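You operate a simulated robot arm through the tools that you are given. There is no shell and no other tool. Be economical: measure what you need, move in short steps, check, and stop when the job is done.

You run a simulated robot arm. Do the job below in one go: nothing can be reset, and whatever is moved stays where it is left.

TASK
Press the press plunger two times.
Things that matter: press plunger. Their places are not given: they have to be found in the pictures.

It is judged by the outcome, as a careful person would: the job done as asked, and still so three seconds after it is handed in. It fails if anything else is knocked over, pushed out of place, dropped, spilled or broken.

THE ROBOT
A 7-joint arm with a two-finger parallel gripper, fixed in place. Base frame: the origin is at the foot of the arm, x ahead of it, y to its left, z up. Units: cm, rad, N and s.
Its first joint turns from -1.152 to 1.152 rad. Payload 2.5 kg.
The tool frame sits at the grasp point between the pads (the TCP): z along the fingers, y along the line on which they close. The tips reach 2.3 cm beyond it. The gripper opens to 9.4 cm. The fingers are 3.8 cm wide and 1 cm thick; the gripper's body (5.4 by 9.6 cm) begins 3.9 cm behind the TCP.
Orientation is told as [roll, pitch, yaw] about the base's x, y, z axes, in that order, counted from this pose: with the fingers straight down and closing along the base's y, the tool's x points along the base's -x, its y along +y and its z along -z.

THE INTERFACE
- The arm moves only by the tool arm_command. Its argument "series" is a list of rows, each an object (a shift or turn left out is 0, a gripper value left out holds the last) with "slide": the shift along the tool's x, y, z in cm, a list of three; "rotation": the turn, a rotation vector about the tool's x, y, z in rad, a list of three; "claw": the closure, from 0 (fully open) to 1 (shut). In form: [{"slide": [dx, dy, dz], "rotation": [rx, ry, rz], "claw": claw}, ...]. A call has 1 to 10 rows; each row shifts and turns the commanded pose from where the row before left it, along the tool's axes as they then stand. A row lasts 0.2 s, in which the tool goes at most 5 cm and 0.15 rad; a call with a longer step from one row to the next is refused whole, and so is a gripper value outside its range. Where a pose cannot be reached the arm comes as near as it can. A force on the tool above 40 N (or 10 N above the force at the start of the call, whichever is more), or a blocked arm, ends the call early, and 0.2 s more pass. The fingers move at their own pace (about 10.8 cm/s each) and stop on an object; they squeeze with about 23 N. The grip force told is the motor's: it shows also when the fingers shut on nothing. Time passes only in rows, and 0.2 s behind the last, so rows that do not move let the fingers close. The reply holds the time, the measured pose of the TCP, the force on the tool along the base axes, the opening and the grip force, in the units named above and with some noise, and new pictures: "views" is both (left out), scene, wrist or none.
- Cameras (640 x 400 px; columns grow to the right, rows downward): "scene" is fixed at [12.94, -41.22, 54.6]; the picture's right is [0.76, -0.65, 0.00], its down [-0.36, -0.41, -0.84] and it looks along [0.55, 0.63, -0.55] (base axes); focal length 238 px, centre (320, 200). "wrist" rides on the gripper at [-3.9, 0, -4.4] in the tool frame; the picture's right is [0.00, -1.00, 0.00], its down [0.97, 0.00, -0.24] and it looks along [0.24, 0.00, 0.97] (tool axes); focal length 218 px, centre (320, 200).
- locate(camera, pixels): for up to 12 pixels [column, row] of the newest picture of that camera ("zoom" is the newest enlarged one), the place [x, y, z] in the base frame of the surface seen there, good to about 0.3 cm. No time passes.
- inspect(camera, box): a new picture of the part [left, top, right, bottom] of that camera's present view, enlarged. No time passes.
- finish_job(): hands the job in; it is judged then, once.

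Work in short steps. Measure before you move; look again where a grasp or a placing could have gone wrong, and mend it. You have 60 turns and 120 pictures in all, those below and enlarged ones among them. Open the gripper and draw the arm clear of the work before you hand the job in, unless the task says otherwise; then end with one line.

The tools are called as name(argument=value, ...) on one line, values as JSON. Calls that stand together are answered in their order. arm_command: Moves the arm, as the interface text tells. Its arguments: {"type":"object","properties":{"series":{"type":"array","items":{"type":"object","properties":{"slide":{"type":"array","items":{"type":"number"}},"rotation":{"type":"array","items":{"type":"number"}},"claw":{"type":"number"}}}},"views":{"type":"string","enum":["both","scene","wrist","none"]}},"required":["series"]} The other tools are called the same way: locate (camera, pixels) gives the place of the surface under pixels of a picture; inspect (camera, box) takes an enlarged picture of a part of a camera's view; finish_job () hands the job in.

At the start:

```text
time: 0.0
eef_pos: [25.44, -30.19, 42.38]
orientation: [0.001, -0.001, 0.0]
ft_force: [-0.6, 0.2, 1.0]
gripper_width: 9.38
gripper_force: 0.1
```

scene: 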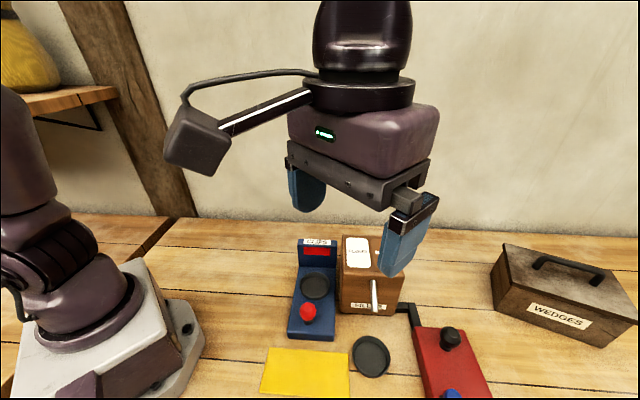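
wrist: 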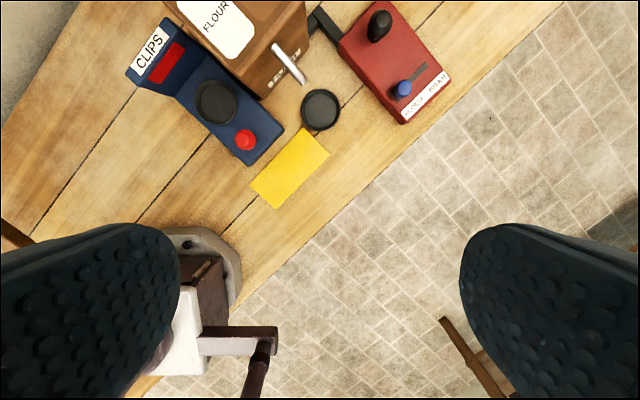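

The scene shows a blue device "CLIPS", a flour box with a lever, and a red device with a black knob and blue button. I'll enlarge these to read the labels.

inspect(camera="wrist", box=[300, 0, 480, 130])

inspect(camera="scene", box=[260, 225, 500, 400])

inspect(camera="wrist", box=[120, 0, 350, 170])

```text
3.08 times, centred on (390, 65) of wrist
```

zoom: 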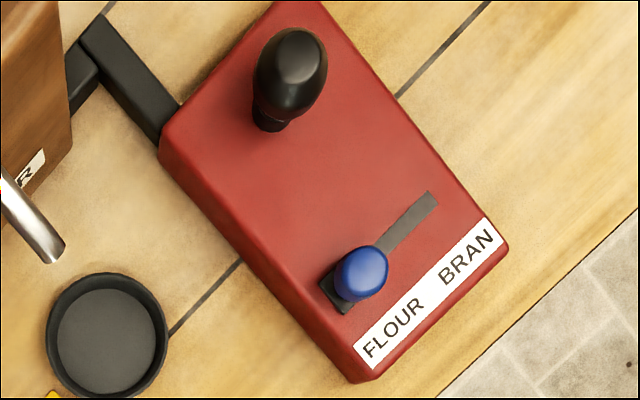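

```text
2.29 times, centred on (380, 312) of scene
```

zoom: 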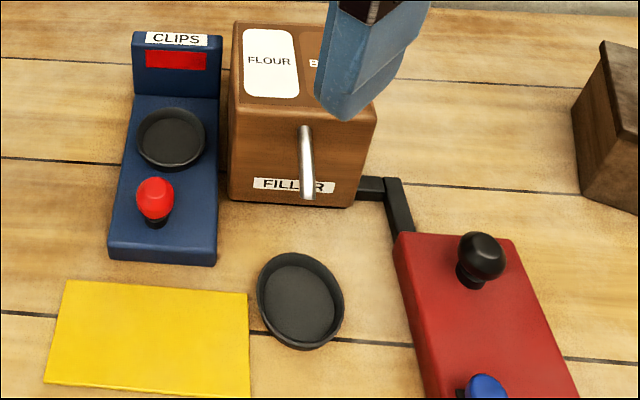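

```text
2.35 times, centred on (235, 85) of wrist
```

zoom: 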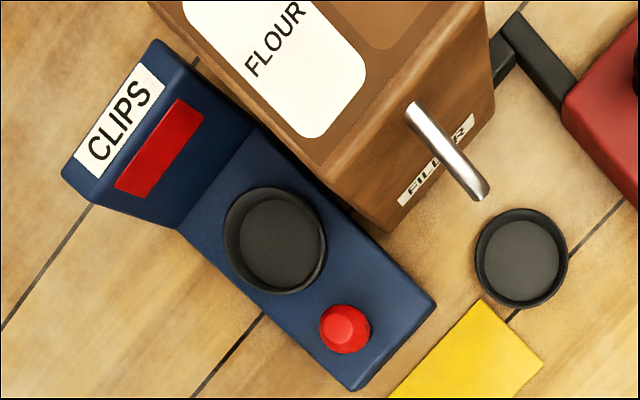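

Two knobs on stems could be the plunger: the red one at scene (308,312) on "CLIPS" and the black one at (450,338) on the red box. I'll measure both before taking a closer look.

locate(camera="scene", pixels=[[308, 309], [450, 334], [452, 393], [316, 285], [372, 355], [375, 295], [318, 252], [317, 242], [298, 335], [358, 250], [430, 335], [300, 370]])

locate(camera="wrist", pixels=[[245, 140], [381, 20], [402, 88], [215, 100], [165, 62], [263, 162], [405, 122], [340, 40], [448, 77]])

```text
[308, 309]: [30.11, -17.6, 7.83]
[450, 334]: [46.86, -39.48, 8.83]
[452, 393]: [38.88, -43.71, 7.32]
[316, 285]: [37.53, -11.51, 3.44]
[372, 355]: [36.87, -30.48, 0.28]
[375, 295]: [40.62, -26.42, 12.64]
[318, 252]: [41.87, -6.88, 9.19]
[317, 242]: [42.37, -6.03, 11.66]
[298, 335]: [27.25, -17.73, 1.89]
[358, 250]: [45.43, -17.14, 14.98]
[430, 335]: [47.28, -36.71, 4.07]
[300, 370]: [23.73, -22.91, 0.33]
```

```text
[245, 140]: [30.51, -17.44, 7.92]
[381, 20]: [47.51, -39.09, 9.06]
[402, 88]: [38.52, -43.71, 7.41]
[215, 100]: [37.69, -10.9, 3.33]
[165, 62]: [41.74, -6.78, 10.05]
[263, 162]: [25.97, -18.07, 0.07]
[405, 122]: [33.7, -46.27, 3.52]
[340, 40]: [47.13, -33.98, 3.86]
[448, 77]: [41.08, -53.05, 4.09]
```

Both cameras' geometry agree with locate: the table is near z≈0, not 8.1, and the red knob top is near (30.3,-17.5,8). I'll move closer over the CLIPS device, staying high, and look.

arm_command(series=[{"slide": [0, 4, 2], "claw": 1}, {"slide": [0, 4, 3]}, {"slide": [0, 4, 3]}, {"slide": [2, 0, 4]}, {"slide": [2, 0, 4]}, {}])

```text
time: 1.4
eef_pos: [21.49, -18.28, 26.27]
orientation: [0.0, -0.001, 0.0]
ft_force: [-0.9, -0.3, -0.3]
gripper_width: 0.0
gripper_force: 23.1
```

scene: 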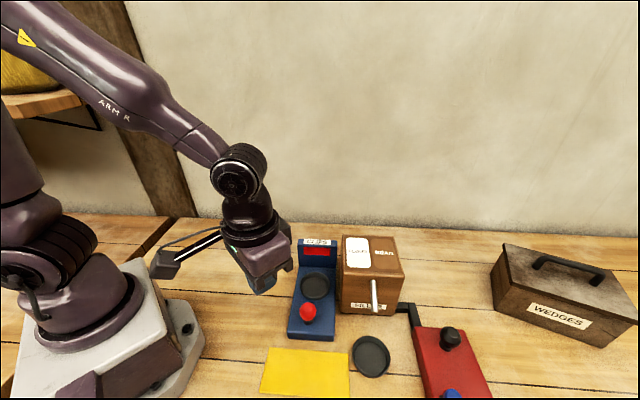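
wrist: 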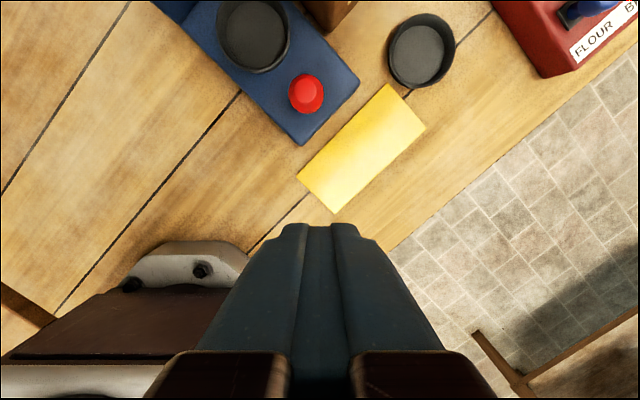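

The scene is now unobstructed. I'll enlarge the two devices to compare them.

inspect(camera="scene", box=[405, 315, 501, 375])

inspect(camera="scene", box=[270, 230, 420, 345])

```text
6.67 times, centred on (453, 345) of scene
```

zoom: 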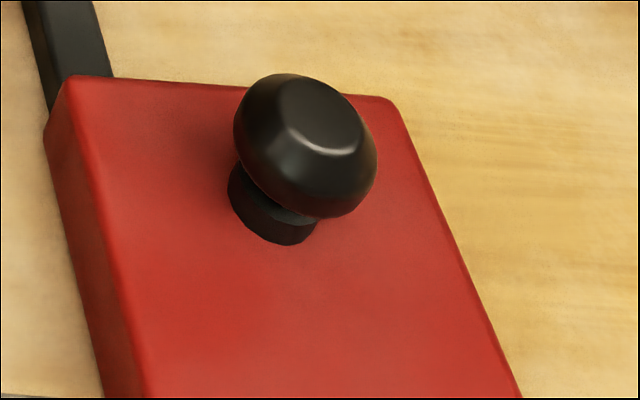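

```text
3.48 times, centred on (345, 288) of scene
```

zoom: 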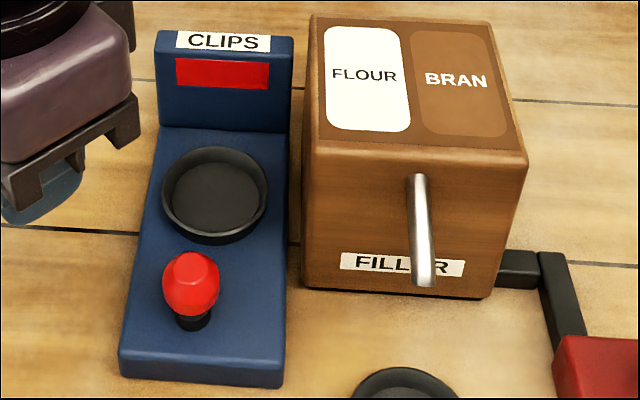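

The brown box and its red control are the "FILLER"; so the blue CLIPS unit with the red knob is the press. I'll measure the knob precisely and the nearest filler and spout corners for gripper clearance.

locate(camera="wrist", pixels=[[306, 94], [290, 94], [322, 94], [306, 78], [306, 110], [300, 143], [357, 82], [252, 70], [330, 28]])

locate(camera="zoom", pixels=[[190, 262], [190, 285], [318, 150], [520, 158], [312, 280], [422, 278], [420, 180], [215, 235], [490, 295]])

```text
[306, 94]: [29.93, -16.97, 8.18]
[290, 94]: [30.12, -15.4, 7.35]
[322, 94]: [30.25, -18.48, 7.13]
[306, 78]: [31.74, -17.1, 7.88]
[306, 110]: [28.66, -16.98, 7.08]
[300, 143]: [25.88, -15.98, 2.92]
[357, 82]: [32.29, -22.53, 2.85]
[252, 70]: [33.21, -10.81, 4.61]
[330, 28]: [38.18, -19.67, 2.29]
```

```text
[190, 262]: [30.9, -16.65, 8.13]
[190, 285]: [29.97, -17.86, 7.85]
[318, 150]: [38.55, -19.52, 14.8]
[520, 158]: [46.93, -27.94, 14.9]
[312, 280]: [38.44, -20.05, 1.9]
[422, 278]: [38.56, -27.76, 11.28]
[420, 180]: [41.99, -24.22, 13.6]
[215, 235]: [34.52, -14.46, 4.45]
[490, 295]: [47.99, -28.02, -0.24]
```

Knob centre ≈ (30.2,-17.0), top z≈8.2; the filler corner at (38.5,-19.7) leaves clearance. I'll go above the knob with the closed fingers, tips about 2.5 cm over it.

arm_command(series=[{"slide": [-4.4, 0.6, 0]}, {"slide": [-4.3, 0.68, 0]}, {"slide": [0, 0, 4]}, {"slide": [0, 0, 4]}, {"slide": [0, 0, 3]}, {"slide": [0, 0, 2.2]}, {}])

```text
time: 3.0
eef_pos: [30.15, -16.78, 13.13]
orientation: [0.0, -0.001, 0.0]
ft_force: [-0.6, -0.7, -0.1]
gripper_width: 0.01
gripper_force: 23.4
```

scene: 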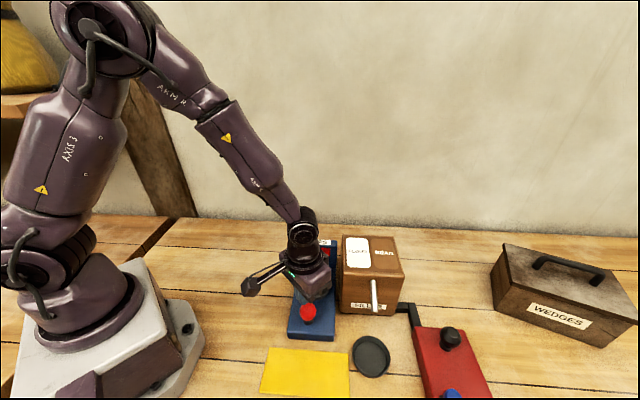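
wrist: 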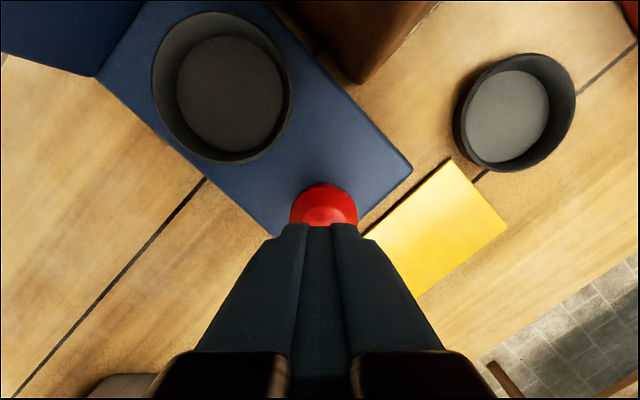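

Knob at wrist (324,205) sits centred under the finger tips. I'll descend gently in small steps until contact.

arm_command(series=[{"slide": [0, -0.2, 1]}, {"slide": [0, 0, 0.8]}, {"slide": [0, 0, 0.4]}, {"slide": [0, 0, 0.3]}, {"slide": [0, 0, 0.3]}, {}])

```text
time: 4.4
eef_pos: [30.22, -17.13, 10.48]
orientation: [-0.001, 0.001, -0.001]
ft_force: [0.3, 0.2, 0.7]
gripper_width: 0.0
gripper_force: 23.0
```

scene: 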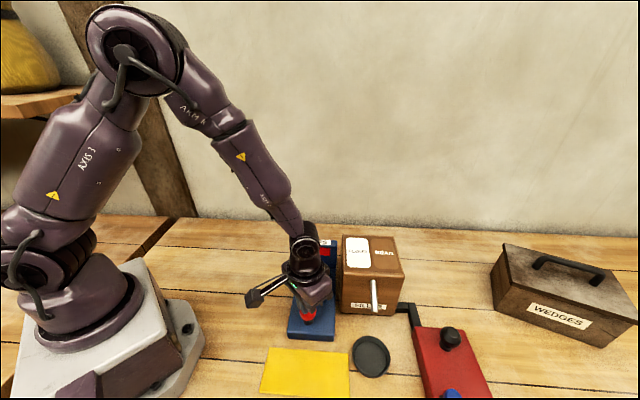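
wrist: 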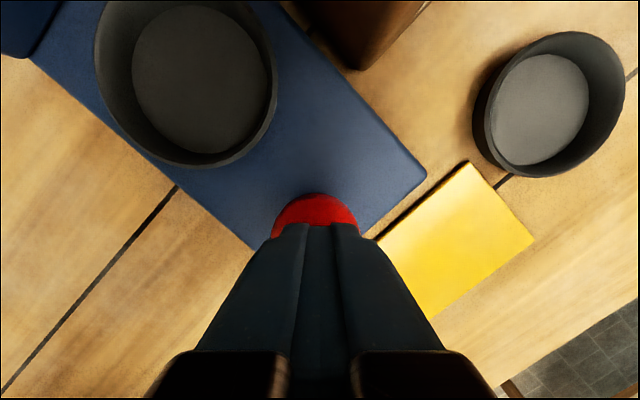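

At about contact height with no force yet. I'll continue in 0.3 cm steps and watch the force.

arm_command(series=[{"slide": [0, 0, 0.3]}, {"slide": [0, 0, 0.3]}, {"slide": [0, 0, 0.2]}, {}], views="wrist")

```text
time: 5.4
eef_pos: [30.32, -17.2, 9.62]
orientation: [0.0, 0.0, 0.001]
ft_force: [-1.8, 0.6, 3.8]
gripper_width: 0.0
gripper_force: 23.2
```

wrist: 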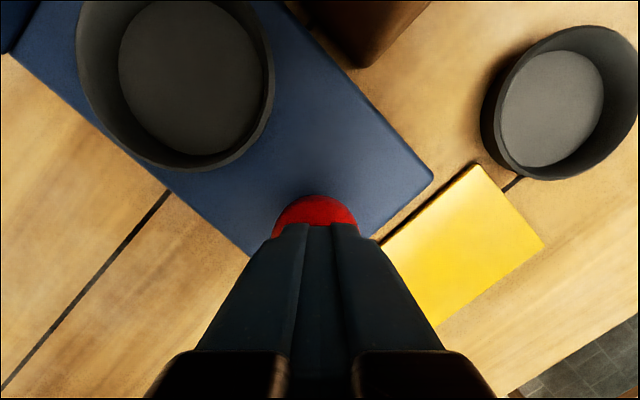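

Contact: 3.8 N at TCP z 9.6, plunger beginning to move. I'll press further, looking for the end stop.

arm_command(series=[{"slide": [0, 0, 0.3]}, {"slide": [0, 0, 0.3]}, {}], views="both")

```text
time: 6.2
eef_pos: [30.21, -17.12, 9.01]
orientation: [0.001, -0.002, -0.002]
ft_force: [0.9, 2.2, 7.1]
gripper_width: 0.0
gripper_force: 23.2
```

scene: 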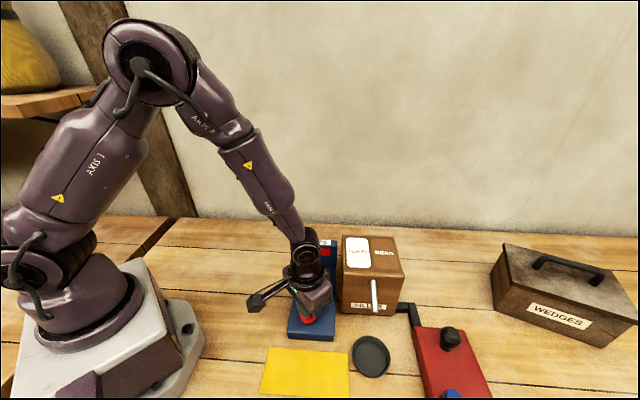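
wrist: 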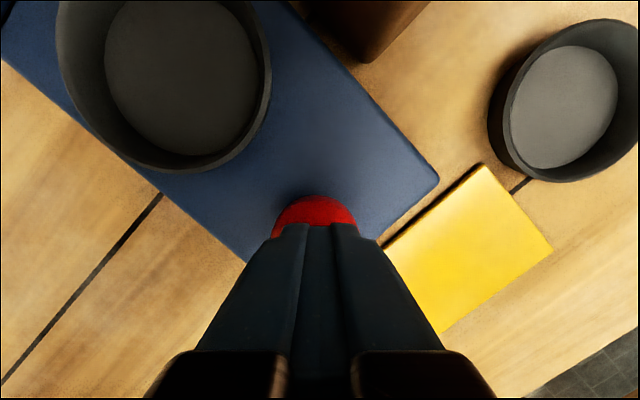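

Spring-like resistance of about 7 N at z 9.0; no end stop yet. I'll go on pressing.

arm_command(series=[{"slide": [0, 0, 0.3]}, {"slide": [0, 0, 0.3]}, {}], views="wrist")

```text
time: 6.8
eef_pos: [30.34, -17.19, 8.92]
orientation: [-0.001, -0.003, 0.0]
ft_force: [-7.4, 5.4, 23.6]
gripper_width: 0.0
gripper_force: 22.8
stopped in row 2: the force on the tool passed its limit (the readings are from after the stop); the commanded pose is now the measured one
```

wrist: 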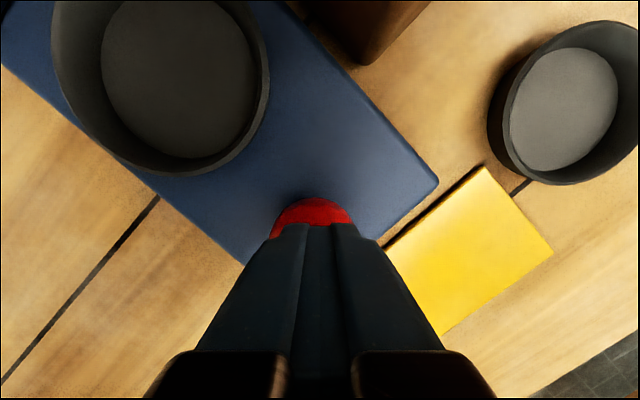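

The end stop was hit at z≈8.9 (force jumped above 23 N): one full press. I'll lift clear so the plunger returns, and check the device.

arm_command(series=[{"slide": [0, 0, -1]}, {"slide": [0, 0, -1.5]}, {"slide": [0, 0, -2]}, {}])

inspect(camera="scene", box=[270, 230, 420, 345])

```text
time: 7.8
eef_pos: [30.31, -17.18, 13.13]
orientation: [0.002, 0.001, 0.0]
ft_force: [0.3, -0.1, -0.3]
gripper_width: 0.01
gripper_force: 23.3
```

scene: 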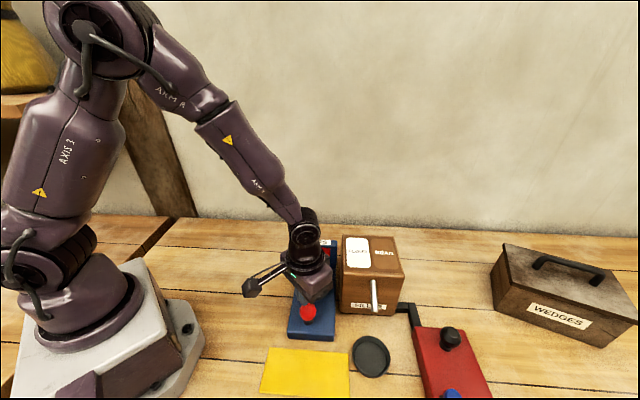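
wrist: 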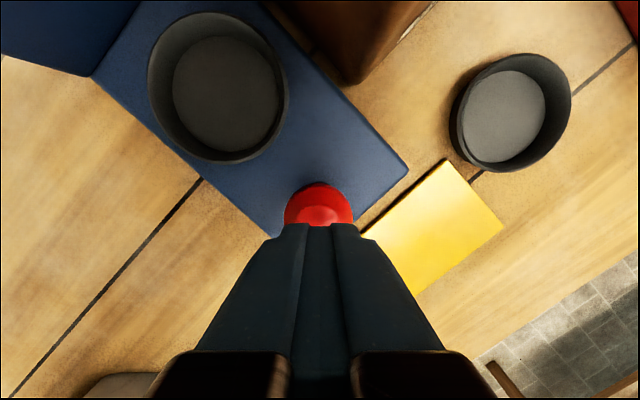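

```text
3.48 times, centred on (345, 288) of scene
```

zoom: 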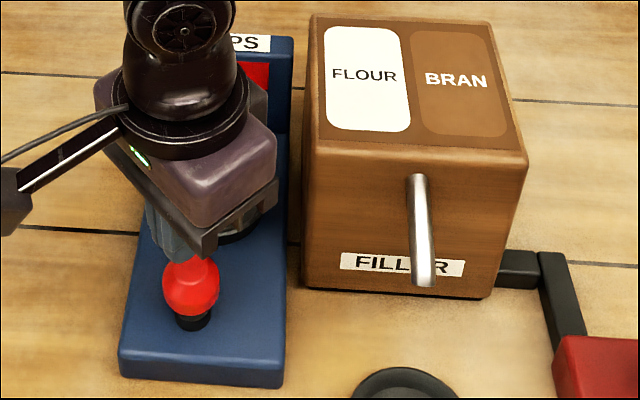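

The plunger is back up at its original height (the red knob is unchanged at scene (308,312)), and the unit hasn't moved. Now the second press, same way, down to the stop.

arm_command(series=[{"slide": [0, 0, 1.5]}, {"slide": [0, 0, 1.2]}, {"slide": [0, 0, 0.4]}, {"slide": [0, 0, 0.3]}, {"slide": [0, 0, 0.3]}, {"slide": [0, 0, 0.3]}, {"slide": [0, 0, 0.2]}, {"slide": [0, 0, 0.2]}, {}], views="wrist")

```text
time: 9.8
eef_pos: [30.24, -17.22, 8.82]
orientation: [-0.001, -0.003, 0.0]
ft_force: [0.7, -4.6, 27.2]
gripper_width: 0.02
gripper_force: 23.3
```

wrist: 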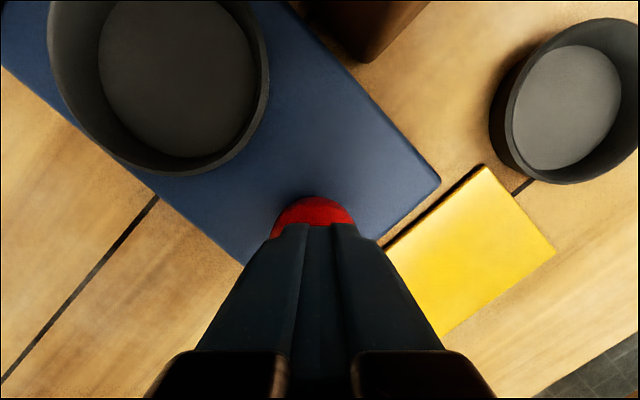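

The second press reached the stop (27 N at z 8.82, unit not shifted). I'll lift straight up, then back off to the side and look at the device.

arm_command(series=[{"slide": [0, 0, -1]}, {"slide": [0, 0, -2]}, {"slide": [0, 0, -4]}, {"slide": [0, 0, -4]}, {"slide": [0, 0, -4]}, {"slide": [4, 0, -1], "claw": 0}, {"slide": [4, 0, 0]}, {}, {}])

inspect(camera="scene", box=[270, 230, 420, 345])

```text
time: 11.8
eef_pos: [21.96, -17.04, 24.88]
orientation: [0.001, -0.001, 0.001]
ft_force: [-0.8, -0.4, 0.2]
gripper_width: 9.41
gripper_force: 0.0
```

scene: 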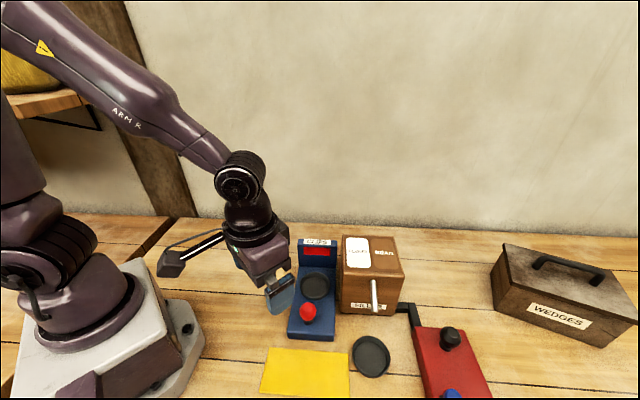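
wrist: 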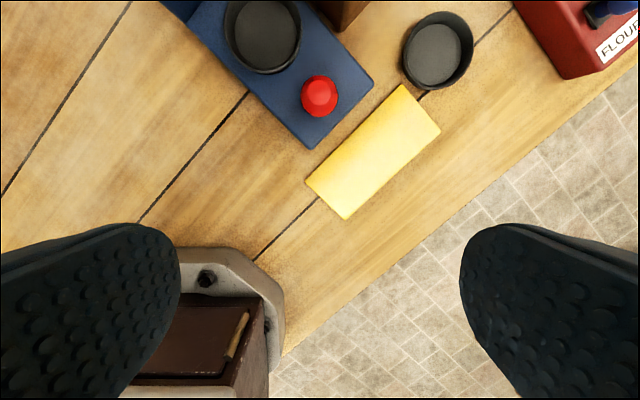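

```text
3.48 times, centred on (345, 288) of scene
```

zoom: 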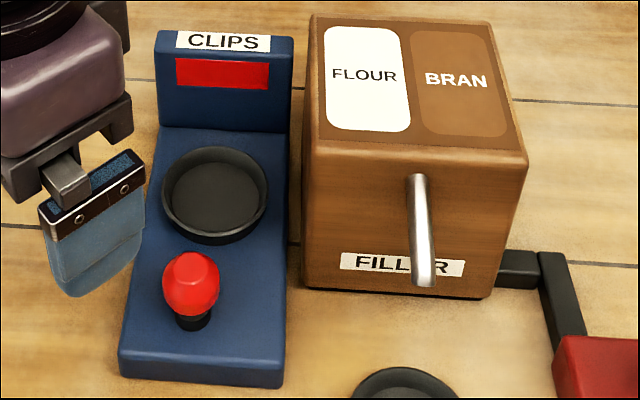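

The plunger has been pressed to its stop twice and released. Nothing else moved, the gripper is open, and the arm is clear, so I'm handing in.

finish_job()

```text
The job is handed in.
```

I pressed the red plunger on the blue CLIPS unit twice, to its stop each time, and let it spring back; nothing else moved. No label says "press", so I chose it over the black knob because that knob belongs to the filler. The unit gave no visible sign that it counted the presses.
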